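You operate a simulated robot arm through the tools that you are given. There is no shell and no other tool. Be economical: measure what you need, move in short steps, check, and stop when the job is done.

You run a simulated robot arm. Do the job below in one go: nothing can be reset, and whatever is moved stays where it is left.

Task
Prime the middle of both boards and dry them on the rack.
Fine: roll the primer on from its tray; the herbs board in the red bay, the keys board in the blue bay, unsmeared; the roller goes back in its tray. A coat counts when it lies all over at full strength: go over it till it gets no stronger.

It is judged by the outcome, as a careful person would: the job done as asked, and still so three seconds after it is handed in. It fails if anything else is knocked over, pushed out of place, dropped, spilled or broken.

Robot
A 7-joint arm with a two-finger parallel gripper, fixed in place. Base frame: the origin is at the foot of the arm, x ahead of it, y to its left, z up; the work surface is at about z = 940. Units: mm, rad, N and s.
With the tool pointing down near the work surface it reaches from about 220 to 680 mm from the base axis. Its first joint turns from -1.152 to 1.152 rad. Payload 2.4 kg.
The TCP is the grasp point between the finger pads, 30 mm short of the fingertips. In the tool frame z runs along the fingers and y along their closing line. Largest opening 94 mm; finger width 28, thickness 10; the body of the gripper, 50 by 96 mm, starts 55 mm behind the TCP.
Orientation is that of the tool frame in the base frame, as [roll, pitch, yaw] about the fixed x, y, z axes, in that order (R = Rz(yaw) Ry(pitch) Rx(roll)). With the fingers straight down and closing along the base's y, the tool's x points along the base's -x, its y along +y and its z along -z.

Tools
- The arm moves only by the tool arm_command. Its argument "increments" is a list of rows, each a list of 7 numbers: the shift along the tool's x, y, z in units of 30 mm (1.0 is 30 mm), then the turn, a rotation vector about the tool's x, y, z in units of 5 degrees (1.0 is 5 degrees), then the gripper command, from -1 (shut) to 1 (fully open), values between in proportion. In form: [[tx, ty, tz, ax, ay, az, fingers], ...]. A call has 1 to 10 rows; each row shifts and turns the commanded pose from where the row before left it, along the tool's axes as they then stand. A call with a number of a shift or a turn outside -1 to 1 is refused whole. Each row takes 0.2 s and may step no farther than 50 mm and 0.15 rad from the row before; otherwise, or with a gripper value out of range, the whole call is refused. Where a pose cannot be reached the arm comes as near as it can. A force on the tool above 40 N (or 10 N above the force at the start of the call, whichever is more), or a blocked arm, ends the call early, and 0.2 s more pass. The fingers move at their own pace (about 153 mm/s each) and stop on an object; they squeeze with about 44 N. The grip force told is the motor's: it shows also when the fingers shut on nothing. Time passes only in rows, and 0.2 s behind the last, so rows that do not move let the fingers close. It gives the time, the measured TCP pose, the force on the tool (base axes), the opening and the grip force at its end, in the units of the frame above (readings bear some noise), with the torque about the TCP (base axes, N m) and any sound that the robot's microphone picked up.
- Cameras (640 x 400 px; columns grow to the right, rows downward): "scene" is fixed at [40.5, 473.5, 1445.1]; the picture's right is [-0.73, -0.69, 0.00], its down [-0.38, 0.40, -0.83] and it looks along [0.57, -0.61, -0.55] (base axes); focal length 340 px, centre (320, 200). "wrist" rides on the gripper at [76, 14, -102] in the tool frame; the picture's right is [-0.18, 0.98, 0.00], its down [-0.75, -0.14, -0.64] and it looks along [-0.63, -0.12, 0.77] (tool axes); focal length 243 px, centre (320, 200). There is no depth. A picture from a camera that has moved, and an enlarged one, comes with that camera's place and axes in the base frame and with its lens.
- get_image(camera): a new picture of that camera. The clock stands still meanwhile.
- enlarge(camera, box): a new picture of the part [left, top, right, bottom] of that camera's present view, enlarged. The clock stands still meanwhile.
- finish_job(): hands the job in; it is judged then, once.

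Go step by step. Nothing tells you positions but the pictures and the camera data: compare them with the known pose of the tool, close in by small moves and look again before you grip or let go. The budget is 120 turns and 84 pictures, counting those below and the enlarged ones. Unless the task says otherwise, let go and move clear before handing in, and close with one line.

The tools are called after "Request:" by a JSON object that holds its "api" and its "payload". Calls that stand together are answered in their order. arm_command: Moves the arm, as the interface text tells. Its arguments: {"type":"object","properties":{"increments":{"type":"array","items":{"type":"array","items":{"type":"number"}}}},"required":["increments"]} The other tools are called the same way: get_image (camera) takes a picture; enlarge (camera, box) takes an enlarged picture of a part of a camera's view; finish_job () hands the job in.

At the start:

```text
time: 0.0
eef_pos: [367.0, -41.6, 1247.4]
orientation: [-3.14, 0.0, 3.141]
ft_force: [-0.2, 0.0, 0.3]
wrist_torque: [0.0, 0.0, 0.01]
width: 94.4
finger_force: 0.2
```

scene: 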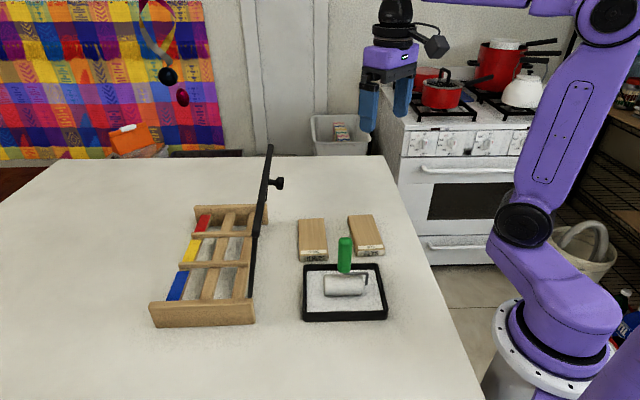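
wrist: 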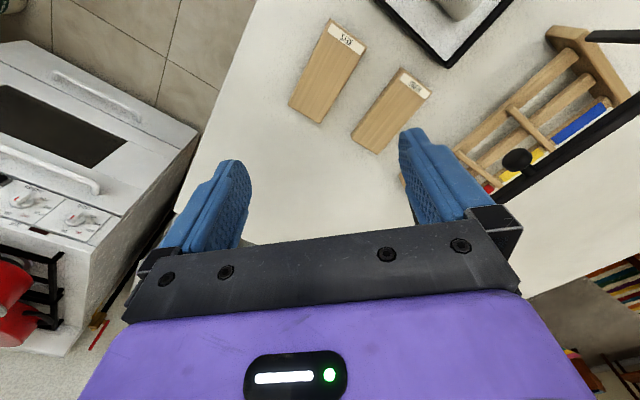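

I see a rack with three coloured bays (red, yellow, blue) with a hinged black bar/lid, two labelled boards and a roller in a tray. I'll look closer before moving.

Request:
{"api": "enlarge", "payload": {"camera": "scene", "box": [280, 190, 410, 330]}}

Request:
{"api": "enlarge", "payload": {"camera": "scene", "box": [140, 135, 300, 335]}}

Request:
{"api": "enlarge", "payload": {"camera": "wrist", "box": [280, 0, 640, 200]}}

```text
2.86 times, centred on (345, 260) of scene
camera zoom: at [40.5, 473.5, 1445.1], right [-0.73, -0.69, 0.0], down [-0.38, 0.4, -0.83], along [0.57, -0.61, -0.55], focal length 970 px, centre (249, 29)
```

zoom: 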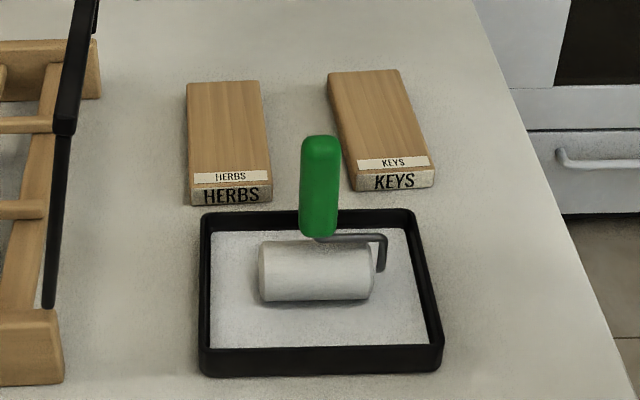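

```text
2.00 times, centred on (220, 235) of scene
camera zoom: at [40.5, 473.5, 1445.1], right [-0.73, -0.69, 0.0], down [-0.38, 0.4, -0.83], along [0.57, -0.61, -0.55], focal length 679 px, centre (520, 130)
```

zoom: 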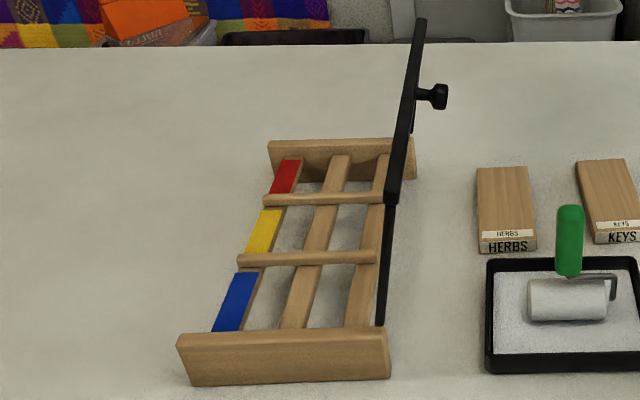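

```text
1.78 times, centred on (460, 100) of wrist
camera zoom: at [291.2, -27.9, 1349.5], right [0.18, 0.98, 0.0], down [0.75, -0.14, 0.64], along [0.63, -0.12, -0.77], focal length 431 px, centre (71, 378)
```

zoom: 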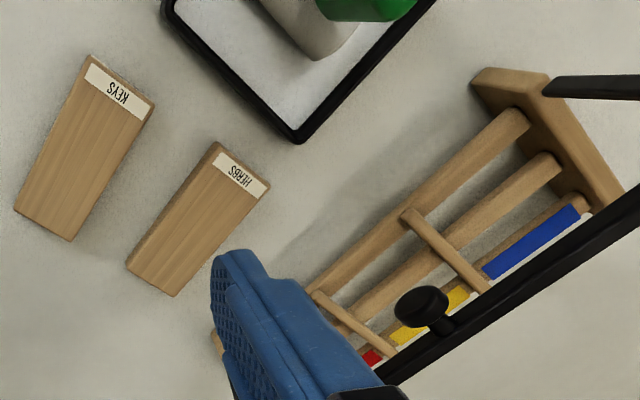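

The boards lie at roughly (460, 52) and (383, -42), the tray and upright roller handle at about (312, 122), and the rack's raised bar crosses its near side at z≈1140. I'll move above the handle and turn 45° so the fingers close along the rolling direction.

Request:
{"api": "arm_command", "payload": {"increments": [[0.311, 0.911, 0.278, 0, 0, 0, 1], [0.311, 0.911, 0.278, 0, 0, 0, 1], [0.311, 0.911, 0.278, 0, 0, 0, 1], [0.311, 0.911, 0.278, 0, 0, 0, 1], [0.311, 0.911, 0.278, 0, 0, 0, 1], [0.311, 0.911, 0.278, 0, 0, 0, 1]]}}

Request:
{"api": "arm_command", "payload": {"increments": [[0, 0, 0, 0, 0, -1, 1], [0, 0, 0, 0, 0, -1, 1], [0, 0, 0, 0, 0, -1, 1], [0, 0, 0, 0, 0, -1, 1], [0, 0, 0, 0, 0, -1, 1], [0, 0, 0, 0, 0, -1, 1], [0, 0, 0, 0, 0, -1, 1], [0, 0, 0, 0, 0, -1, 1], [0, 0, 0, 0, 0, -1, 1], [0, 0, 0, 0, 0, 0, 1]]}}

Request:
{"api": "get_image", "payload": {"camera": "wrist"}}

Request:
{"api": "get_image", "payload": {"camera": "scene"}}

```text
time: 1.4
eef_pos: [311.1, 122.6, 1198.3]
orientation: [-3.141, -0.001, 3.138]
ft_force: [0.1, 0.5, -0.1]
wrist_torque: [-0.01, 0.04, 0.01]
width: 94.3
finger_force: 0.0
```

```text
time: 3.6
eef_pos: [313.0, 120.4, 1198.8]
orientation: [-3.141, -0.001, -2.354]
ft_force: [-0.5, -0.1, 0.0]
wrist_torque: [0.0, 0.0, 0.01]
width: 93.6
finger_force: 0.0
```

```text
78 pictures are left
camera wrist: at [248.0, 78.0, 1299.8], right [-0.57, 0.82, 0.0], down [0.63, 0.43, 0.64], along [0.53, 0.36, -0.77], focal length 243 px, centre (320, 200)
```

wrist: 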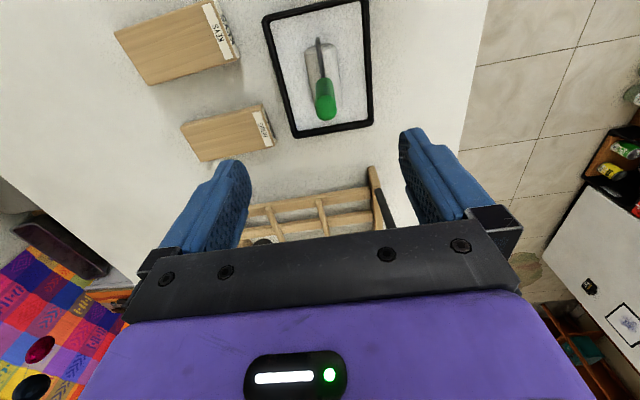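

```text
77 pictures are left
```

scene: 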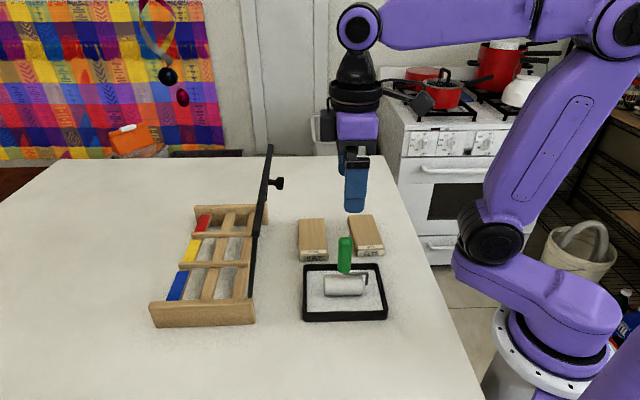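

The pose matches my estimates; the handle top triangulates to about (310, 126, 1072). I'll zoom on the roller from both cameras to check the handle's tilt.

Request:
{"api": "enlarge", "payload": {"camera": "wrist", "box": [250, 0, 390, 140]}}

Request:
{"api": "enlarge", "payload": {"camera": "scene", "box": [295, 225, 395, 325]}}

```text
2.86 times, centred on (320, 70) of wrist
camera zoom: at [248.0, 78.0, 1299.8], right [-0.57, 0.82, 0.0], down [0.63, 0.43, 0.64], along [0.53, 0.36, -0.77], focal length 693 px, centre (320, 571)
```

zoom: 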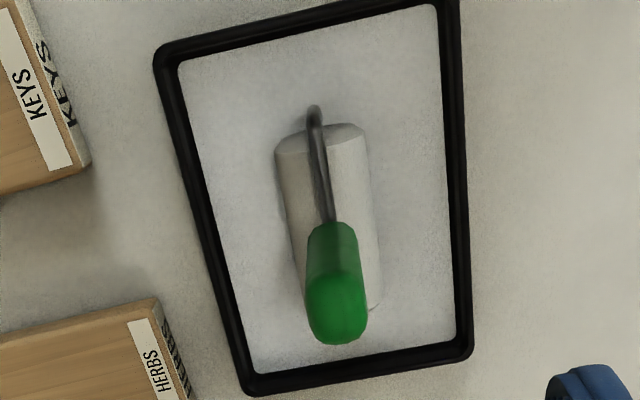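

```text
4.00 times, centred on (345, 275) of scene
camera zoom: at [40.5, 473.5, 1445.1], right [-0.73, -0.69, 0.0], down [-0.38, 0.4, -0.83], along [0.57, -0.61, -0.55], focal length 1358 px, centre (220, -100)
```

zoom: 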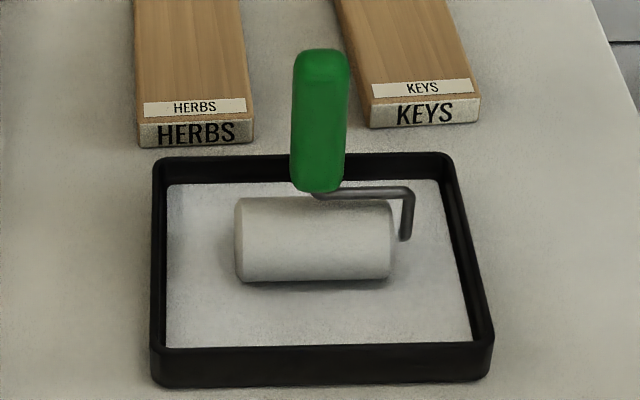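

The handle is vertical, aligned with the tool, at about (310.5, 126.5). I'll descend around it and close gently.

Request:
{"api": "arm_command", "payload": {"increments": [[-0.085, 0.2, 0.5, 0, 0, 0, 1], [0, 0, 0.9, 0, 0, 0, 1], [0, 0, 0.9, 0, 0, 0, 1], [0, 0, 0.9, 0, 0, 0, 1], [0, 0, 0.9, 0, 0, 0, 1], [0, 0, 0.9, 0, 0, 0, 1], [0, 0, 0.1, 0, 0, 0, 1]]}}

Request:
{"api": "enlarge", "payload": {"camera": "scene", "box": [285, 175, 405, 325]}}

Request:
{"api": "get_image", "payload": {"camera": "wrist"}}

```text
time: 5.2
eef_pos: [308.5, 126.7, 1046.1]
orientation: [3.141, -0.001, -2.357]
ft_force: [0.0, -0.2, 0.1]
wrist_torque: [-0.01, 0.0, 0.02]
width: 93.8
finger_force: 0.1
```

```text
2.67 times, centred on (345, 250) of scene
camera zoom: at [40.5, 473.5, 1445.1], right [-0.73, -0.69, 0.0], down [-0.38, 0.4, -0.83], along [0.57, -0.61, -0.55], focal length 906 px, centre (253, 67)
```

zoom: 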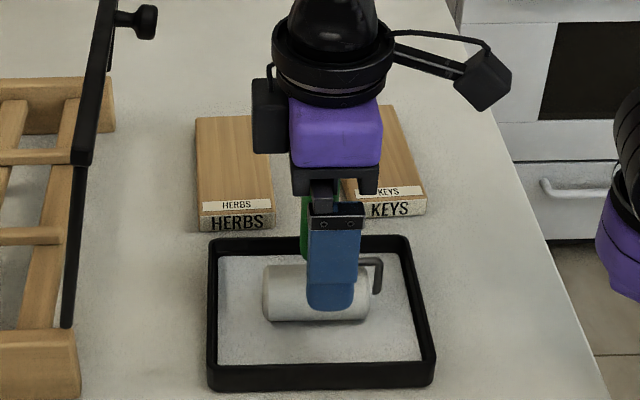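

```text
73 pictures are left
camera wrist: at [244.3, 83.1, 1146.8], right [-0.56, 0.83, 0.0], down [0.63, 0.43, 0.64], along [0.53, 0.36, -0.77], focal length 243 px, centre (320, 200)
```

wrist: 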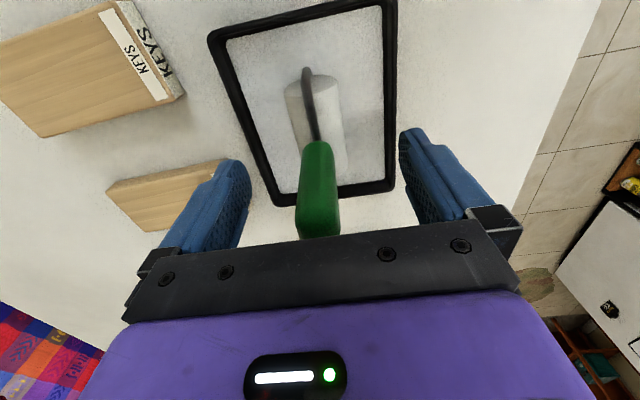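

The handle sits about 5 mm to the tool's -x side of the pads; I'll shift that and close.

Request:
{"api": "arm_command", "payload": {"increments": [[-0.18, 0, 0, 0, 0, 0, 1], [0, 0, 0, 0, 0, 0, -1], [0, 0, 0, 0, 0, 0, -1], [0, 0, 0, 0, 0, 0, -1]]}}

Request:
{"api": "enlarge", "payload": {"camera": "scene", "box": [285, 175, 405, 325]}}

```text
time: 6.2
eef_pos: [311.2, 129.9, 1046.5]
orientation: [-3.141, 0.0, -2.358]
ft_force: [-1.0, -0.1, 0.3]
wrist_torque: [0.02, 0.02, 0.02]
width: 23.3
finger_force: 44.1
```

```text
2.67 times, centred on (345, 250) of scene
camera zoom: at [40.5, 473.5, 1445.1], right [-0.73, -0.69, 0.0], down [-0.38, 0.4, -0.83], along [0.57, -0.61, -0.55], focal length 906 px, centre (253, 67)
```

zoom: 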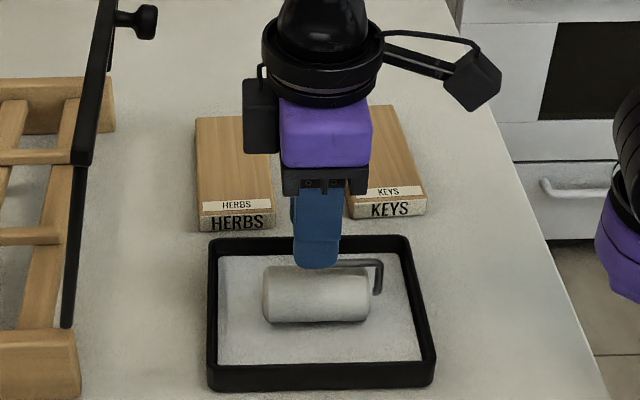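

The handle is held (23 mm). I'll load the roller by rolling back and forth inside the tray with light pressure.

Request:
{"api": "arm_command", "payload": {"increments": [[0, 0, 0.05, 0, 0, 0, -1], [0, 0.4, 0, 0, 0, 0, -1], [0, 0.3, 0, 0, 0, 0, -1], [0, -0.7, 0, 0, 0, 0, -1], [0, -0.7, 0, 0, 0, 0, -1], [0, 0.7, 0, 0, 0, 0, -1], [0, 0.7, 0, 0, 0, 0, -1], [0, -0.7, 0, 0, 0, 0, -1], [0, -0.7, 0, 0, 0, 0, -1], [0, 0.7, 0, 0, 0, 0, -1]]}}

Request:
{"api": "enlarge", "payload": {"camera": "scene", "box": [285, 175, 405, 325]}}

```text
time: 8.4
eef_pos: [311.1, 129.4, 1043.2]
orientation: [-3.141, -0.003, -2.359]
ft_force: [1.4, -0.8, 2.7]
wrist_torque: [0.06, -0.15, -0.04]
width: 23.2
finger_force: 43.9
```

```text
2.67 times, centred on (345, 250) of scene
camera zoom: at [40.5, 473.4, 1445.1], right [-0.73, -0.69, 0.0], down [-0.38, 0.4, -0.83], along [0.57, -0.61, -0.55], focal length 906 px, centre (253, 67)
```

zoom: 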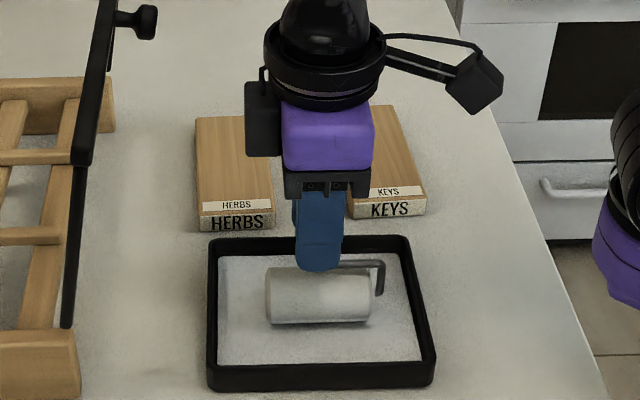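

The primer is loaded. I'll lift and carry the roller above the herbs board's centre (about (461, 53)) and align it to the board.

Request:
{"api": "arm_command", "payload": {"increments": [[0, 0, -0.8, 0, 0, 0, -1], [0, 0, -0.8, 0, 0, 0, -1], [0, 0, -0.4, 0, 0, -0.46, -1], [-0.283, -0.888, 0, 0, 0, 0, -1], [-0.283, -0.888, 0, 0, 0, 0, -1], [-0.283, -0.888, 0, 0, 0, 0, -1], [-0.283, -0.888, 0, 0, 0, 0, -1], [-0.283, -0.888, 0, 0, 0, 0, -1], [-0.283, -0.888, 0, 0, 0, 0, -1], [0, 0, 0, 0, 0, 0, -1]]}}

Request:
{"api": "enlarge", "payload": {"camera": "scene", "box": [265, 140, 405, 320]}}

Request:
{"api": "get_image", "payload": {"camera": "wrist"}}

```text
time: 10.6
eef_pos: [465.3, 60.4, 1103.1]
orientation: [-3.141, 0.0, -2.316]
ft_force: [0.5, 0.3, -0.2]
wrist_torque: [0.0, 0.01, 0.01]
width: 23.7
finger_force: 43.7
```

```text
2.22 times, centred on (335, 230) of scene
camera zoom: at [40.5, 473.5, 1445.1], right [-0.73, -0.69, 0.0], down [-0.38, 0.4, -0.83], along [0.57, -0.61, -0.55], focal length 755 px, centre (287, 133)
```

zoom: 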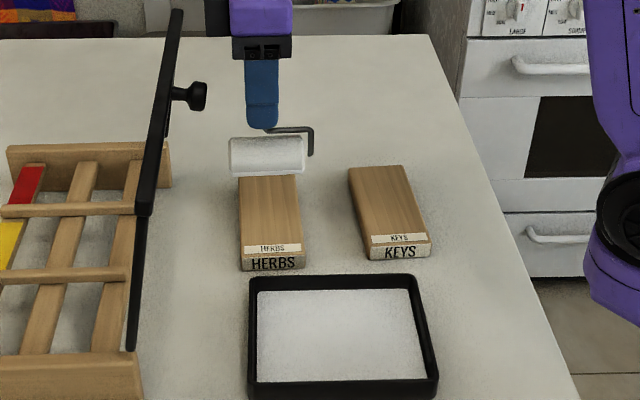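

```text
69 pictures are left
camera wrist: at [402.5, 14.5, 1204.7], right [-0.6, 0.8, 0.0], down [0.61, 0.46, 0.64], along [0.52, 0.38, -0.77], focal length 243 px, centre (320, 200)
```

wrist: 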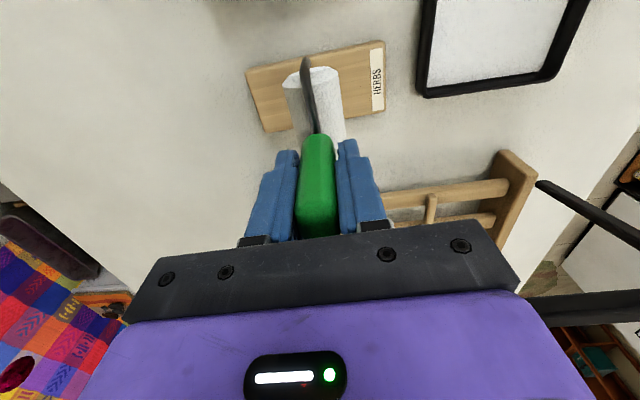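

The roller is above the herbs board, nearly centred. I'll nudge 4 mm toward tool +x and lower close to the surface, then look.

Request:
{"api": "arm_command", "payload": {"increments": [[0.13, 0, 0.5, 0, 0, 0, -1], [0, 0, 0.6, 0, 0, 0, -1], [0, 0, 0, 0, 0, 0, -1]]}}

Request:
{"api": "enlarge", "payload": {"camera": "scene", "box": [280, 180, 370, 280]}}

Request:
{"api": "enlarge", "payload": {"camera": "wrist", "box": [220, 0, 420, 150]}}

```text
time: 11.4
eef_pos: [462.5, 57.4, 1070.8]
orientation: [-3.141, 0.0, -2.316]
ft_force: [-0.3, -0.3, -1.4]
wrist_torque: [0.01, 0.02, 0.0]
width: 23.3
finger_force: 44.3
```

```text
4.00 times, centred on (325, 230) of scene
camera zoom: at [40.5, 473.5, 1445.1], right [-0.73, -0.69, 0.0], down [-0.38, 0.4, -0.83], along [0.57, -0.61, -0.55], focal length 1358 px, centre (300, 80)
```

zoom: 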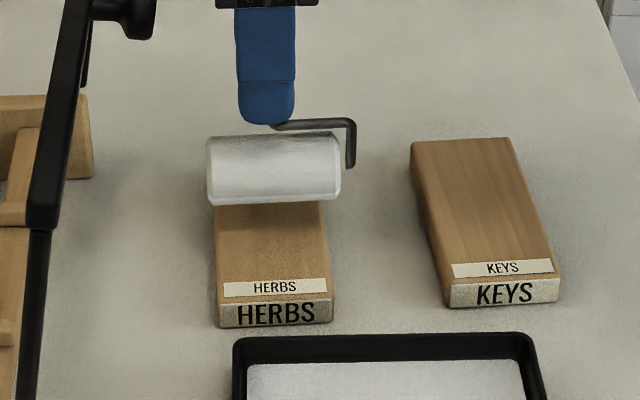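

```text
2.67 times, centred on (320, 75) of wrist
camera zoom: at [399.7, 10.7, 1172.3], right [-0.6, 0.8, 0.0], down [0.61, 0.46, 0.64], along [0.51, 0.38, -0.77], focal length 647 px, centre (320, 533)
```

zoom: 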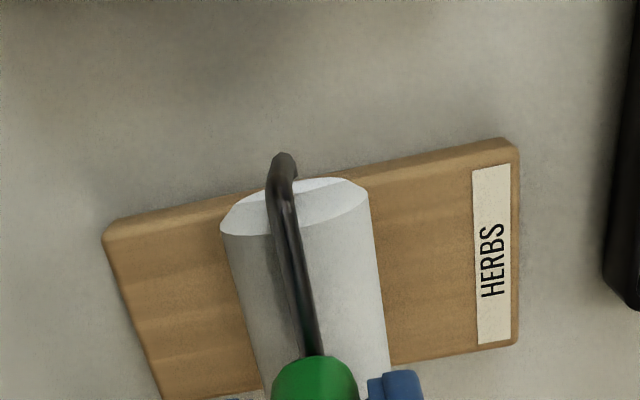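

It is centred across the width and along the board, roughly 12 mm above it. I'll lower to contact and check the force.

Request:
{"api": "arm_command", "payload": {"increments": [[0, 0, 0.3, 0, 0, 0, -1], [0, 0, 0.1, 0, 0, 0, -1], [0, 0, 0, 0, 0, 0, -1]]}}

```text
time: 12.2
eef_pos: [462.5, 57.1, 1058.8]
orientation: [-3.141, 0.001, -2.316]
ft_force: [0.3, -0.6, -1.0]
wrist_torque: [0.03, 0.04, -0.01]
width: 23.4
finger_force: 44.2
```

Request:
{"api": "arm_command", "payload": {"increments": [[0, 0, 0.07, 0, 0, 0, -1], [0, 0, 0, 0, 0, 0, -1]]}}

Request:
{"api": "enlarge", "payload": {"camera": "scene", "box": [280, 180, 370, 280]}}

```text
time: 12.8
eef_pos: [462.7, 55.4, 1055.8]
orientation: [-3.141, -0.001, -2.315]
ft_force: [0.6, 0.3, -0.5]
wrist_torque: [0.03, 0.02, -0.04]
width: 23.4
finger_force: 43.9
```

```text
4.00 times, centred on (325, 230) of scene
camera zoom: at [40.5, 473.5, 1445.1], right [-0.73, -0.69, 0.0], down [-0.38, 0.4, -0.83], along [0.57, -0.61, -0.55], focal length 1358 px, centre (300, 80)
```

zoom: 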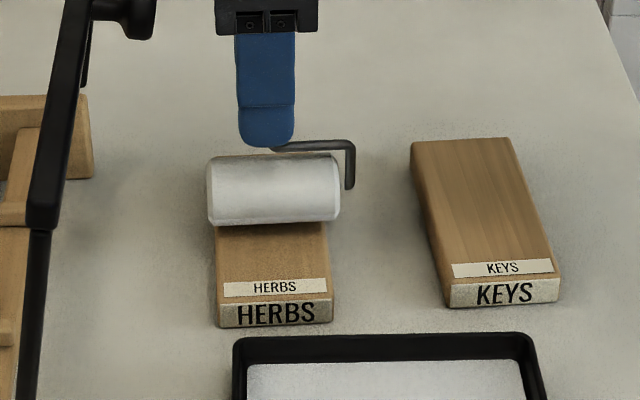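

No contact force yet; I'll keep lowering in small steps.

Request:
{"api": "arm_command", "payload": {"increments": [[0, 0, 0.07, 0, 0, 0, -1], [0, 0, 0, 0, 0, 0, -1]]}}

Request:
{"api": "arm_command", "payload": {"increments": [[0, 0, 0.05, 0, 0, 0, -1], [0, 0, 0, 0, 0, 0, -1]]}}

```text
time: 13.4
eef_pos: [461.3, 56.6, 1054.6]
orientation: [-3.14, -0.001, -2.318]
ft_force: [0.2, 0.1, -1.0]
wrist_torque: [0.0, 0.01, 0.01]
width: 23.3
finger_force: 44.0
```

```text
time: 14.0
eef_pos: [463.0, 57.0, 1053.2]
orientation: [-3.141, 0.001, -2.316]
ft_force: [-0.4, 0.7, -0.9]
wrist_torque: [-0.02, -0.02, 0.01]
width: 23.1
finger_force: 44.1
```

Request:
{"api": "arm_command", "payload": {"increments": [[0, 0, 0.06, 0, 0, 0, -1], [0, 0, 0, 0, 0, 0, -1]]}}

Request:
{"api": "enlarge", "payload": {"camera": "scene", "box": [295, 200, 355, 260]}}

```text
time: 14.6
eef_pos: [462.7, 57.2, 1051.6]
orientation: [-3.142, 0.001, -2.315]
ft_force: [0.0, -0.5, -1.2]
wrist_torque: [-0.01, -0.02, 0.01]
width: 23.6
finger_force: 43.6
```

```text
6.67 times, centred on (325, 230) of scene
camera zoom: at [40.5, 473.5, 1445.1], right [-0.73, -0.69, 0.0], down [-0.38, 0.4, -0.83], along [0.57, -0.61, -0.55], focal length 2264 px, centre (287, 0)
```

zoom: 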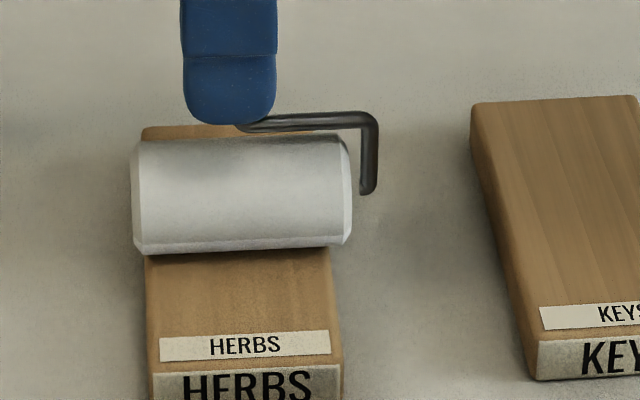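

Request:
{"api": "arm_command", "payload": {"increments": [[0, 0, 0.06, 0, 0, 0, -1], [0, 0, 0, 0, 0, 0, -1]]}}

Request:
{"api": "arm_command", "payload": {"increments": [[0, 0, 0.05, 0, 0, 0, -1], [0, 0, 0, 0, 0, 0, -1]]}}

```text
time: 15.2
eef_pos: [462.5, 56.7, 1051.4]
orientation: [-3.14, 0.003, -2.315]
ft_force: [-4.7, -2.3, 30.2]
wrist_torque: [-0.34, 0.65, 0.0]
width: 23.4
finger_force: 44.3
```

```text
time: 15.8
eef_pos: [463.2, 56.8, 1049.3]
orientation: [-3.138, 0.005, -2.316]
ft_force: [-3.9, -1.6, 37.6]
wrist_torque: [0.04, 0.22, -0.02]
width: 23.3
finger_force: 44.3
```

Contact made, and the force is a bit high at 38 N. I'll ease off 2 mm and check.

Request:
{"api": "arm_command", "payload": {"increments": [[0, 0, -0.06, 0, 0, 0, -1], [0, 0, 0, 0, 0, 0, -1]]}}

```text
time: 16.4
eef_pos: [464.3, 58.2, 1049.5]
orientation: [3.14, 0.002, -2.315]
ft_force: [2.8, 1.1, 15.7]
wrist_torque: [0.31, -0.53, -0.02]
width: 23.2
finger_force: 43.5
```

Light contact (≈15 N). I'll roll one stroke each way over the middle and watch the force.

Request:
{"api": "arm_command", "payload": {"increments": [[0, 0.5, -0.02, 0, 0, 0, -1], [0, 0.5, 0, 0, 0, 0, -1], [0, -0.5, 0, 0, 0, 0, -1], [0, -0.5, 0, 0, 0, 0, -1], [0, -0.5, 0, 0, 0, 0, -1], [0, -0.5, 0, 0, 0, 0, -1], [0, 0, 0, 0, 0, 0, -1]]}}

Request:
{"api": "enlarge", "payload": {"camera": "scene", "box": [280, 180, 370, 280]}}

```text
time: 18.0
eef_pos: [485.9, 35.9, 1049.7]
orientation: [3.14, 0.0, -2.316]
ft_force: [0.2, 1.0, -1.9]
wrist_torque: [-0.01, -0.01, 0.0]
width: 23.2
finger_force: 44.3
```

```text
4.00 times, centred on (325, 230) of scene
camera zoom: at [40.5, 473.5, 1445.1], right [-0.73, -0.69, 0.0], down [-0.38, 0.4, -0.83], along [0.57, -0.61, -0.55], focal length 1358 px, centre (300, 80)
```

zoom: 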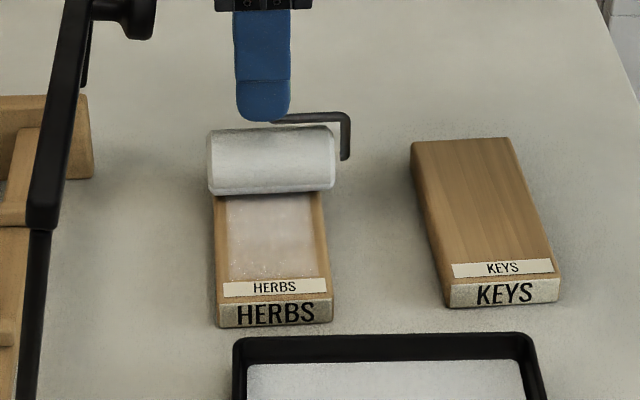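

It paints a strip in the middle, reaching the label edge. Contact was lost at this end, so I'll lower ~1.5 mm here and check the force.

Request:
{"api": "arm_command", "payload": {"increments": [[0, 0, 0.05, 0, 0, 0, -1], [0, 0, 0, 0, 0, 0, -1]]}}

```text
time: 18.6
eef_pos: [484.9, 36.2, 1048.8]
orientation: [-3.141, -0.002, -2.316]
ft_force: [-0.6, -1.4, 5.4]
wrist_torque: [0.05, 0.0, 0.01]
width: 23.3
finger_force: 44.5
```

Request:
{"api": "arm_command", "payload": {"increments": [[0, -0.4, 0.01, 0, 0, 0, -1], [0, 0.58, 0, 0, 0, 0, -1], [0, 0.58, 0, 0, 0, 0, -1], [0, 0.58, 0, 0, 0, 0, -1], [0, 0.58, 0, 0, 0, 0, -1], [0, -0.58, 0, 0, 0, 0, -1], [0, -0.58, 0, 0, 0, 0, -1], [0, -0.58, 0, 0, 0, 0, -1], [0, -0.58, 0, 0, 0, 0, -1]]}}

Request:
{"api": "enlarge", "payload": {"camera": "scene", "box": [280, 180, 370, 280]}}

```text
time: 20.6
eef_pos: [493.4, 27.9, 1049.0]
orientation: [-3.141, -0.001, -2.317]
ft_force: [-5.3, 4.7, 15.5]
wrist_torque: [0.44, 0.35, -0.05]
width: 23.3
finger_force: 44.0
```

```text
4.00 times, centred on (325, 230) of scene
camera zoom: at [40.1, 473.6, 1445.1], right [-0.73, -0.69, 0.0], down [-0.38, 0.4, -0.83], along [0.57, -0.61, -0.55], focal length 1358 px, centre (300, 80)
```

zoom: 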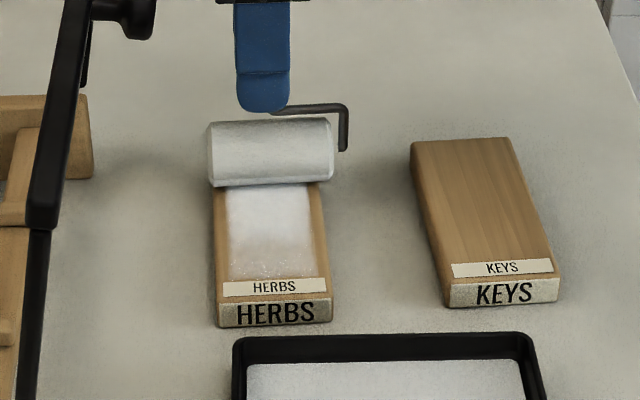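

The coat builds up; the end by the label is still thinner. More strokes, going slightly further toward the label.

Request:
{"api": "arm_command", "payload": {"increments": [[0, 0.65, 0, 0, 0, 0, -1], [0, 0.65, 0, 0, 0, 0, -1], [0, 0.65, 0, 0, 0, 0, -1], [0, 0.55, 0, 0, 0, 0, -1], [0, -0.5, 0, 0, 0, 0, -1], [0, 0.5, 0, 0, 0, 0, -1], [0, -0.7, 0, 0, 0, 0, -1], [0, -0.6, 0, 0, 0, 0, -1], [0, -0.6, 0, 0, 0, 0, -1], [0, -0.6, 0, 0, 0, 0, -1]]}}

Request:
{"api": "enlarge", "payload": {"camera": "scene", "box": [280, 180, 370, 280]}}

```text
time: 22.8
eef_pos: [492.0, 30.2, 1047.8]
orientation: [3.14, 0.0, -2.316]
ft_force: [-5.8, 5.3, 19.1]
wrist_torque: [0.29, 0.47, -0.03]
width: 23.3
finger_force: 43.3
```

```text
4.00 times, centred on (325, 230) of scene
camera zoom: at [40.0, 473.6, 1445.1], right [-0.73, -0.69, 0.0], down [-0.38, 0.4, -0.83], along [0.57, -0.61, -0.55], focal length 1358 px, centre (300, 80)
```

zoom: 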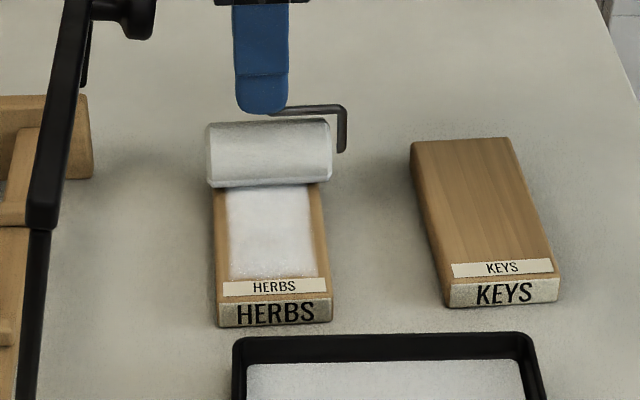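

The coat looks nearly uniform. One more pass, then lift to inspect the far end.

Request:
{"api": "arm_command", "payload": {"increments": [[0, 0.7, 0, 0, 0, 0, -1], [0, 0.65, 0, 0, 0, 0, -1], [0, 0.6, 0, 0, 0, 0, -1], [0, 0.55, 0, 0, 0, 0, -1], [0, -0.5, 0, 0, 0, 0, -1], [0, -0.7, 0, 0, 0, 0, -1], [0, -0.7, 0, 0, 0, 0, -1], [0, -0.6, 0, 0, 0, 0, -1], [0, 0.3, -0.8, 0, 0, 0, -1], [1, 0, -0.8, 0, 0, 0, -1]]}}

Request:
{"api": "arm_command", "payload": {"increments": [[1, 0, 0, 0, 0, 0, -1], [1, 0, 0, 0, 0, 0, -1]]}}

Request:
{"api": "enlarge", "payload": {"camera": "scene", "box": [280, 190, 390, 280]}}

Request:
{"api": "enlarge", "payload": {"camera": "wrist", "box": [220, 0, 420, 150]}}

```text
time: 25.0
eef_pos: [465.8, 10.0, 1097.0]
orientation: [-3.141, -0.002, -2.316]
ft_force: [-0.3, 0.7, -1.3]
wrist_torque: [0.03, 0.01, 0.01]
width: 23.3
finger_force: 44.4
```

```text
time: 25.6
eef_pos: [423.7, -30.7, 1097.2]
orientation: [-3.14, 0.001, -2.316]
ft_force: [0.6, -0.4, -0.8]
wrist_torque: [0.01, -0.01, 0.0]
width: 23.5
finger_force: 44.0
```

```text
4.44 times, centred on (335, 235) of scene
camera zoom: at [40.5, 473.5, 1445.1], right [-0.73, -0.69, 0.0], down [-0.38, 0.4, -0.83], along [0.57, -0.61, -0.55], focal length 1509 px, centre (253, 44)
```

zoom: 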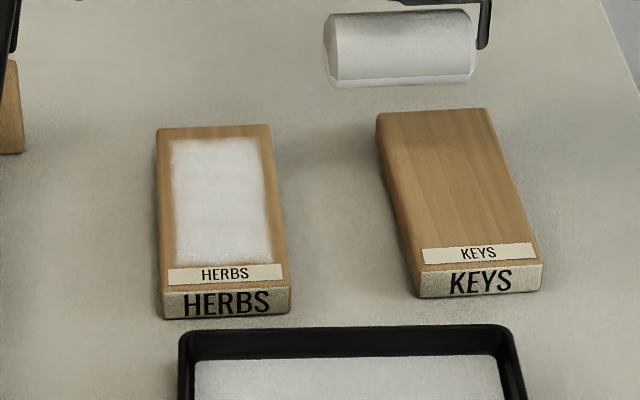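

```text
2.67 times, centred on (320, 75) of wrist
camera zoom: at [362.3, -77.5, 1199.1], right [-0.6, 0.8, 0.0], down [0.61, 0.46, 0.64], along [0.52, 0.38, -0.77], focal length 647 px, centre (320, 533)
```

zoom: 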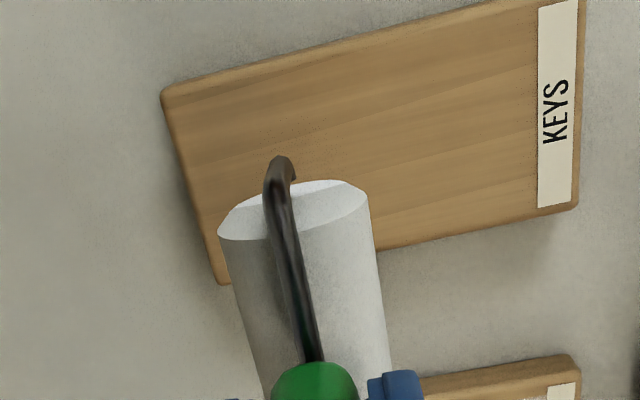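

The herbs coat covers the middle panel. I'll zoom in to check its evenness.

Request:
{"api": "enlarge", "payload": {"camera": "scene", "box": [310, 215, 350, 265]}}

```text
8.00 times, centred on (330, 240) of scene
camera zoom: at [40.5, 473.5, 1445.1], right [-0.73, -0.69, 0.0], down [-0.38, 0.4, -0.83], along [0.57, -0.61, -0.55], focal length 2716 px, centre (240, -120)
```

zoom: 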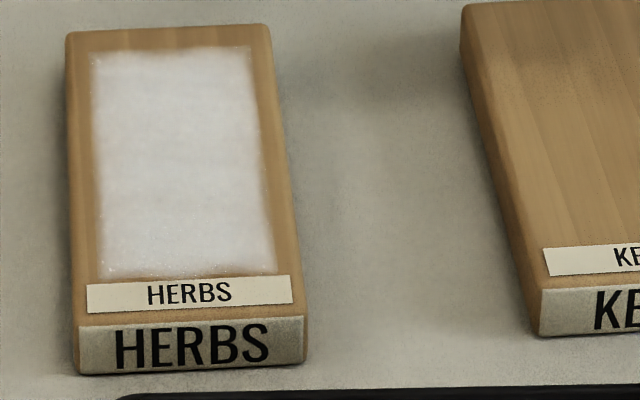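

The herbs coat looks nearly complete, slightly thin at the far edge. I'll reload the roller and give it a confirming pass.

Request:
{"api": "arm_command", "payload": {"increments": [[-0.196, 0.911, 0, 0, 0, 0, -1], [-0.196, 0.911, 0, 0, 0, 0, -1], [-0.196, 0.911, 0, 0, 0, 0, -1], [-0.196, 0.911, 0, 0, 0, 0, -1], [-0.196, 0.911, 0, 0, 0, 0, -1], [-0.196, 0.911, 0, 0, 0, 0, -1], [-0.196, 0.911, 0, 0, 0, 0.46, -1], [0, 0, 0.8, 0, 0, 0, -1], [0, 0, 0.8, 0, 0, 0, -1], [0, 0, 0, 0, 0, 0, -1]]}}

Request:
{"api": "enlarge", "payload": {"camera": "scene", "box": [285, 175, 405, 325]}}

```text
time: 27.8
eef_pos: [313.0, 130.4, 1048.0]
orientation: [-3.14, 0.001, -2.355]
ft_force: [-0.5, 0.3, -0.8]
wrist_torque: [0.02, 0.01, 0.01]
width: 23.4
finger_force: 44.4
```

```text
2.67 times, centred on (345, 250) of scene
camera zoom: at [40.5, 473.5, 1445.1], right [-0.73, -0.69, 0.0], down [-0.38, 0.4, -0.83], along [0.57, -0.61, -0.55], focal length 906 px, centre (253, 67)
```

zoom: 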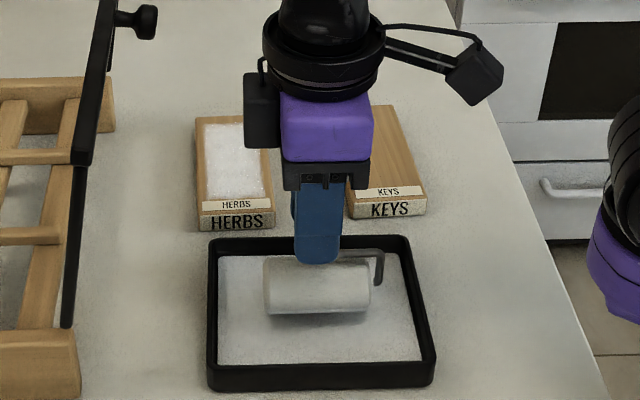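

Request:
{"api": "arm_command", "payload": {"increments": [[0, 0, 0.15, 0, 0, 0, -1], [0, 0, 0, 0, 0, 0, -1]]}}

Request:
{"api": "arm_command", "payload": {"increments": [[0, 0, 0.06, 0, 0, 0, -1], [0, 0, 0, 0, 0, 0, -1]]}}

Request:
{"api": "arm_command", "payload": {"increments": [[0, 0, 0.05, 0, 0, 0, -1], [0, 0, 0, 0, 0, 0, -1]]}}

```text
time: 28.4
eef_pos: [313.3, 129.6, 1043.8]
orientation: [3.141, 0.0, -2.354]
ft_force: [-0.4, 0.4, -0.7]
wrist_torque: [0.0, 0.01, 0.0]
width: 23.1
finger_force: 43.6
```

```text
time: 29.0
eef_pos: [312.0, 129.4, 1042.0]
orientation: [-3.141, -0.001, -2.357]
ft_force: [0.2, 0.2, -0.9]
wrist_torque: [-0.02, 0.01, 0.0]
width: 23.3
finger_force: 43.8
```

```text
time: 29.6
eef_pos: [313.8, 129.8, 1038.6]
orientation: [3.141, -0.001, -2.356]
ft_force: [0.7, 0.1, -0.9]
wrist_torque: [-0.02, 0.02, 0.01]
width: 22.9
finger_force: 44.7
```

Request:
{"api": "arm_command", "payload": {"increments": [[0, 0, 0.05, 0, 0, 0, -1], [0, 0, 0, 0, 0, 0, -1]]}}

Request:
{"api": "arm_command", "payload": {"increments": [[0, 0, 0.04, 0, 0, 0, -1], [0, 0, 0, 0, 0, 0, -1]]}}

```text
time: 30.2
eef_pos: [313.9, 129.7, 1038.0]
orientation: [-3.141, 0.004, -2.355]
ft_force: [-7.0, -2.9, 37.2]
wrist_torque: [-0.27, 0.54, 0.01]
width: 23.3
finger_force: 44.0
```

```text
time: 30.8
eef_pos: [314.9, 130.1, 1037.9]
orientation: [-3.141, 0.002, -2.356]
ft_force: [-2.4, 0.6, 37.9]
wrist_torque: [-0.01, 0.23, -0.04]
width: 23.4
finger_force: 44.4
```

Contact; I'll ease up and roll gently within the tray.

Request:
{"api": "arm_command", "payload": {"increments": [[0, 0, -0.06, 0, 0, 0, -1], [0, 0.6, 0, 0, 0, 0, -1], [0, -0.6, 0, 0, 0, 0, -1], [0, -0.7, 0, 0, 0, 0, -1], [0, 0.7, 0, 0, 0, 0, -1], [0, 0.6, 0, 0, 0, 0, -1], [0, -0.6, 0, 0, 0, 0, -1], [0, -0.7, 0, 0, 0, 0, -1], [0, 0.7, 0, 0, 0, 0, -1], [0, 0, 0, 0, 0, 0, -1]]}}

```text
time: 33.0
eef_pos: [312.2, 129.4, 1039.8]
orientation: [3.141, -0.001, -2.356]
ft_force: [0.1, 0.6, -0.6]
wrist_torque: [0.01, 0.03, -0.01]
width: 23.4
finger_force: 44.0
```

Request:
{"api": "arm_command", "payload": {"increments": [[0, 0, 0.05, 0, 0, 0, -1], [0, 0.6, 0, 0, 0, 0, -1], [0, -0.6, 0, 0, 0, 0, -1], [0, -0.7, 0, 0, 0, 0, -1], [0, 0.7, 0, 0, 0, 0, -1], [0, 0.6, 0, 0, 0, 0, -1], [0, -0.6, 0, 0, 0, 0, -1], [0, -0.7, 0, 0, 0, 0, -1], [0, 0.7, 0, 0, 0, 0, -1], [0, 0, 0, 0, 0, 0, -1]]}}

```text
time: 35.2
eef_pos: [313.2, 129.1, 1039.8]
orientation: [-3.141, 0.0, -2.356]
ft_force: [-0.6, 0.2, 0.4]
wrist_torque: [0.01, -0.01, 0.0]
width: 23.1
finger_force: 44.6
```

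Request:
{"api": "arm_command", "payload": {"increments": [[0, 0.6, 0.03, 0, 0, 0, -1], [0, -0.6, 0, 0, 0, 0, -1], [0, -0.7, 0, 0, 0, 0, -1], [0, 0.7, 0, 0, 0, 0, -1], [0, 0.6, 0, 0, 0, 0, -1], [0, -0.6, 0, 0, 0, 0, -1], [0, -0.7, 0, 0, 0, 0, -1], [0, 0.7, 0, 0, 0, 0, -1], [0, 0, -0.9, 0, 0, 0, -1], [0, 0, -0.9, 0, 0, -0.46, -1]]}}

Request:
{"api": "arm_command", "payload": {"increments": [[-0.269, -0.886, 0, 0, 0, 0, -1], [-0.269, -0.886, 0, 0, 0, 0, -1], [-0.269, -0.886, 0, 0, 0, 0, -1], [-0.269, -0.886, 0, 0, 0, 0, -1], [-0.269, -0.886, 0, 0, 0, 0, -1], [-0.269, -0.886, 0, 0, 0, 0, -1], [0, 0, 0.8, 0, 0, 0, -1], [0, 0, 0.3, 0, 0, 0, -1], [0, 0, 0, 0, 0, 0, -1]]}}

```text
time: 37.4
eef_pos: [312.8, 129.3, 1091.8]
orientation: [3.14, 0.0, -2.313]
ft_force: [-0.7, -0.1, 0.1]
wrist_torque: [0.02, 0.0, 0.01]
width: 23.1
finger_force: 44.3
```

```text
time: 39.4
eef_pos: [463.7, 56.2, 1058.4]
orientation: [3.14, 0.0, -2.316]
ft_force: [-0.2, -0.3, -1.8]
wrist_torque: [0.02, -0.02, 0.01]
width: 23.5
finger_force: 43.8
```

Request:
{"api": "arm_command", "payload": {"increments": [[0, 0, 0.22, 0, 0, 0, -1], [0, 0, 0, 0, 0, 0, -1]]}}

Request:
{"api": "arm_command", "payload": {"increments": [[0, 0, 0.04, 0, 0, 0, -1], [0, 0, 0, 0, 0, 0, -1]]}}

```text
time: 40.0
eef_pos: [462.1, 55.8, 1051.6]
orientation: [3.141, 0.0, -2.317]
ft_force: [-0.3, -0.4, -1.0]
wrist_torque: [-0.01, 0.03, -0.01]
width: 23.3
finger_force: 43.8
```

```text
time: 40.6
eef_pos: [463.9, 55.5, 1050.8]
orientation: [-3.141, -0.001, -2.316]
ft_force: [-0.5, 0.0, -0.8]
wrist_torque: [-0.01, 0.01, -0.02]
width: 23.4
finger_force: 43.7
```

Request:
{"api": "arm_command", "payload": {"increments": [[0, 0, 0.04, 0, 0, 0, -1], [0, 0, 0, 0, 0, 0, -1]]}}

Request:
{"api": "arm_command", "payload": {"increments": [[0, 0, 0.03, 0, 0, 0, -1], [0, 0, 0, 0, 0, 0, -1]]}}

```text
time: 41.2
eef_pos: [463.4, 55.5, 1050.4]
orientation: [3.141, 0.0, -2.316]
ft_force: [0.1, -0.4, -1.2]
wrist_torque: [0.02, -0.01, -0.01]
width: 23.1
finger_force: 44.1
```

```text
time: 41.8
eef_pos: [463.6, 55.6, 1048.6]
orientation: [-3.14, 0.001, -2.316]
ft_force: [-0.2, 0.3, -0.9]
wrist_torque: [0.02, -0.02, -0.03]
width: 23.4
finger_force: 44.0
```

Request:
{"api": "arm_command", "payload": {"increments": [[0, 0, 0.03, 0, 0, 0, -1], [0, 0, 0, 0, 0, 0, -1]]}}

Request:
{"api": "arm_command", "payload": {"increments": [[0, 0, 0.02, 0, 0, 0, -1], [0, 0, 0, 0, 0, 0, -1]]}}

```text
time: 42.4
eef_pos: [463.0, 56.3, 1046.7]
orientation: [-3.14, 0.001, -2.317]
ft_force: [0.1, 0.5, -0.4]
wrist_torque: [0.0, 0.0, 0.02]
width: 23.3
finger_force: 44.0
```

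```text
time: 43.0
eef_pos: [463.6, 56.8, 1046.3]
orientation: [-3.142, 0.0, -2.315]
ft_force: [-0.7, 0.5, -1.0]
wrist_torque: [0.01, 0.03, 0.02]
width: 23.6
finger_force: 44.4
```

Request:
{"api": "arm_command", "payload": {"increments": [[0, 0, 0.03, 0, 0, 0, -1], [0, 0, 0, 0, 0, 0, -1]]}}

Request:
{"api": "enlarge", "payload": {"camera": "scene", "box": [295, 200, 355, 260]}}

```text
time: 43.6
eef_pos: [464.1, 56.9, 1046.6]
orientation: [-3.141, -0.001, -2.316]
ft_force: [-0.9, -1.3, 4.9]
wrist_torque: [0.03, 0.04, -0.02]
width: 23.2
finger_force: 43.9
```

```text
6.67 times, centred on (325, 230) of scene
camera zoom: at [40.4, 473.5, 1445.1], right [-0.73, -0.69, 0.0], down [-0.38, 0.4, -0.83], along [0.57, -0.61, -0.55], focal length 2264 px, centre (287, 0)
```

zoom: 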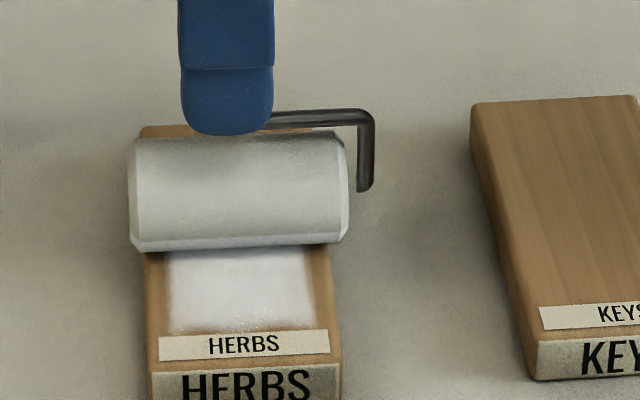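

Contact at ~6 N. A full pass over the panel, both ends included.

Request:
{"api": "arm_command", "payload": {"increments": [[0, 0.6, 0.015, 0, 0, 0, -1], [0, 0.6, 0, 0, 0, 0, -1], [0, -0.7, 0, 0, 0, 0, -1], [0, -0.7, 0, 0, 0, 0, -1], [0, -0.7, 0, 0, 0, 0, -1], [0, -0.7, 0, 0, 0, 0, -1], [0, 0.7, 0, 0, 0, 0, -1], [0, -0.7, 0, 0, 0, 0, -1], [0, 0, 0, 0, 0, 0, -1]]}}

Request:
{"api": "arm_command", "payload": {"increments": [[0, 0.7, 0, 0, 0, 0, -1], [0, 0.7, 0, 0, 0, 0, -1], [0, 0.7, 0, 0, 0, 0, -1], [0, 0.7, 0, 0, 0, 0, -1], [0, -0.7, 0, 0, 0, 0, -1], [0, -0.5, -0.8, 0, 0, 0, -1], [1, 0, -0.8, 0, 0, 0, -1], [1, 0, 0, 0, 0, 0, -1], [1, 0, 0, 0, 0, 0, -1], [0, 0, 0, 0, 0, 0, -1]]}}

Request:
{"api": "enlarge", "payload": {"camera": "scene", "box": [310, 215, 350, 265]}}

```text
time: 45.6
eef_pos: [498.7, 24.8, 1047.4]
orientation: [3.141, 0.0, -2.315]
ft_force: [-3.8, 5.5, 15.9]
wrist_torque: [0.39, 0.41, 0.01]
width: 23.1
finger_force: 44.4
```

```text
time: 47.8
eef_pos: [401.9, -11.7, 1094.6]
orientation: [-3.142, 0.001, -2.316]
ft_force: [-0.2, -0.4, -0.7]
wrist_torque: [0.04, 0.05, 0.03]
width: 23.3
finger_force: 43.4
```

```text
8.00 times, centred on (330, 240) of scene
camera zoom: at [40.5, 473.5, 1445.1], right [-0.73, -0.69, 0.0], down [-0.38, 0.4, -0.83], along [0.57, -0.61, -0.55], focal length 2716 px, centre (240, -120)
```

zoom: 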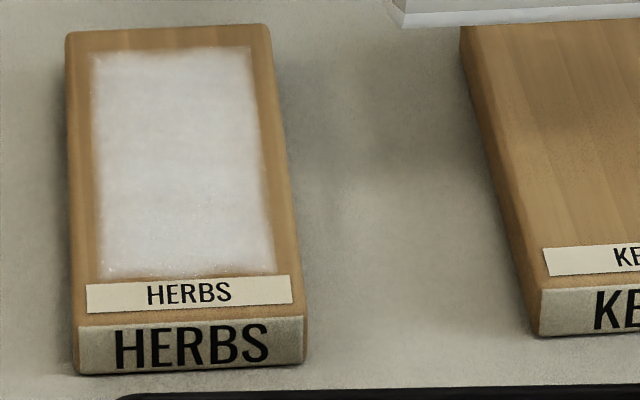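

The coat is unchanged in extent and strength: herbs is complete. Now to the keys board, centre about (386, -38).

Request:
{"api": "arm_command", "payload": {"increments": [[0.5, -0.1, 0, 0, 0, -0.28, -1], [0.5, -0.1, 0, 0, 0, 0, -1], [0, 0, 0.7, 0, 0, 0, -1], [0, 0, 0.4, 0, 0, 0, -1], [0, 0, 0, 0, 0, 0, -1]]}}

Request:
{"api": "enlarge", "payload": {"camera": "scene", "box": [325, 190, 405, 270]}}

Request:
{"api": "enlarge", "payload": {"camera": "wrist", "box": [220, 0, 420, 150]}}

```text
time: 49.0
eef_pos: [386.9, -36.7, 1060.4]
orientation: [3.141, 0.0, -2.29]
ft_force: [-0.7, 0.1, -1.7]
wrist_torque: [-0.03, 0.01, 0.01]
width: 23.0
finger_force: 44.3
```

```text
5.00 times, centred on (365, 230) of scene
camera zoom: at [40.5, 473.5, 1445.1], right [-0.73, -0.69, 0.0], down [-0.38, 0.4, -0.83], along [0.57, -0.61, -0.55], focal length 1698 px, centre (95, 50)
```

zoom: 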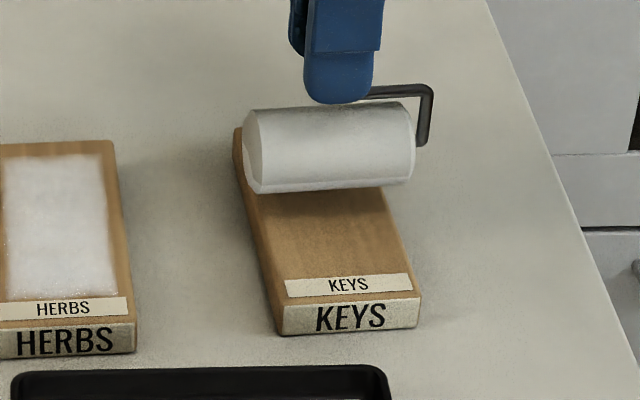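

```text
2.67 times, centred on (320, 75) of wrist
camera zoom: at [324.8, -84.0, 1162.1], right [-0.62, 0.79, 0.0], down [0.6, 0.47, 0.64], along [0.51, 0.4, -0.77], focal length 647 px, centre (320, 533)
```

zoom: 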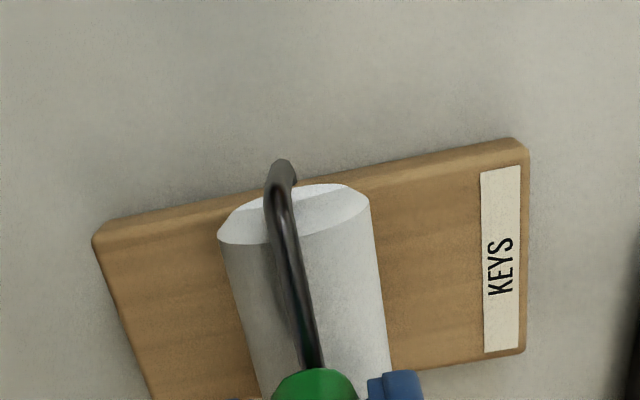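

Well aligned; I'll nudge 2 mm and lower to just above the expected contact (~1046.5).

Request:
{"api": "arm_command", "payload": {"increments": [[-0.06, 0, 0.25, 0, 0, 0, -1], [0, 0, 0.17, 0, 0, 0, -1], [0, 0, 0, 0, 0, 0, -1]]}}

Request:
{"api": "arm_command", "payload": {"increments": [[0, 0, 0.03, 0, 0, 0, -1], [0, 0, 0, 0, 0, 0, -1]]}}

```text
time: 49.8
eef_pos: [387.7, -35.1, 1049.1]
orientation: [-3.141, -0.001, -2.291]
ft_force: [0.5, -0.8, -0.9]
wrist_torque: [0.0, -0.02, 0.01]
width: 23.4
finger_force: 44.1
```

```text
time: 50.4
eef_pos: [387.4, -35.6, 1047.9]
orientation: [-3.141, 0.002, -2.291]
ft_force: [-0.7, 0.4, -1.1]
wrist_torque: [-0.01, 0.0, -0.02]
width: 23.2
finger_force: 43.8
```

Request:
{"api": "arm_command", "payload": {"increments": [[0, 0, 0.03, 0, 0, 0, -1], [0, 0, 0, 0, 0, 0, -1]]}}

Request:
{"api": "arm_command", "payload": {"increments": [[0, 0, 0.02, 0, 0, 0, -1], [0, 0, 0, 0, 0, 0, -1]]}}

```text
time: 51.0
eef_pos: [388.5, -34.6, 1045.9]
orientation: [-3.141, 0.0, -2.291]
ft_force: [-0.2, 0.1, -0.5]
wrist_torque: [0.0, 0.01, 0.01]
width: 23.2
finger_force: 44.2
```

```text
time: 51.6
eef_pos: [388.0, -35.1, 1043.9]
orientation: [-3.141, 0.0, -2.292]
ft_force: [-1.3, 0.7, 5.2]
wrist_torque: [0.08, 0.11, 0.01]
width: 23.5
finger_force: 43.3
```

Contact at ~6 N. Rolling over the keys board.

Request:
{"api": "arm_command", "payload": {"increments": [[0, 0.6, 0.02, 0, 0, 0, -1], [0, 0.6, 0, 0, 0, 0, -1], [0, -0.7, 0, 0, 0, 0, -1], [0, -0.7, 0, 0, 0, 0, -1], [0, -0.7, 0, 0, 0, 0, -1], [0, -0.7, 0, 0, 0, 0, -1], [0, 0.7, 0, 0, 0, 0, -1], [0, 0.7, 0, 0, 0, 0, -1], [0, 0.7, 0, 0, 0, 0, -1], [0, 0.7, 0, 0, 0, 0, -1]]}}

Request:
{"api": "arm_command", "payload": {"increments": [[0, -0.7, 0, 0, 0, 0, -1], [0, 0.7, 0, 0, 0, 0, -1], [0, -0.7, 0, 0, 0, 0, -1], [0, -0.7, 0, 0, 0, 0, -1], [0, -0.7, 0, 0, 0, 0, -1], [0, -0.7, 0, 0, 0, 0, -1], [0, 0.7, 0, 0, 0, 0, -1], [0, -0.7, 0, 0, 0, 0, -1], [0, 0, 0, 0, 0, 0, -1]]}}

Request:
{"api": "enlarge", "payload": {"camera": "scene", "box": [325, 190, 405, 270]}}

```text
time: 53.8
eef_pos: [359.6, -10.7, 1046.4]
orientation: [3.14, -0.001, -2.292]
ft_force: [2.0, -2.1, 5.6]
wrist_torque: [-0.06, -0.27, -0.03]
width: 23.2
finger_force: 43.9
```

```text
time: 55.8
eef_pos: [425.3, -64.7, 1044.8]
orientation: [3.142, 0.0, -2.292]
ft_force: [-9.1, 9.9, 35.0]
wrist_torque: [0.51, 1.01, -0.14]
width: 23.4
finger_force: 44.2
```

```text
5.00 times, centred on (365, 230) of scene
camera zoom: at [39.7, 473.9, 1445.0], right [-0.73, -0.69, 0.0], down [-0.38, 0.4, -0.83], along [0.57, -0.61, -0.55], focal length 1698 px, centre (95, 50)
```

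zoom: 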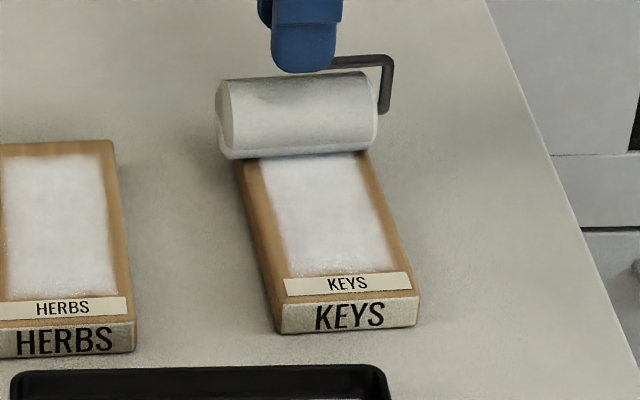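

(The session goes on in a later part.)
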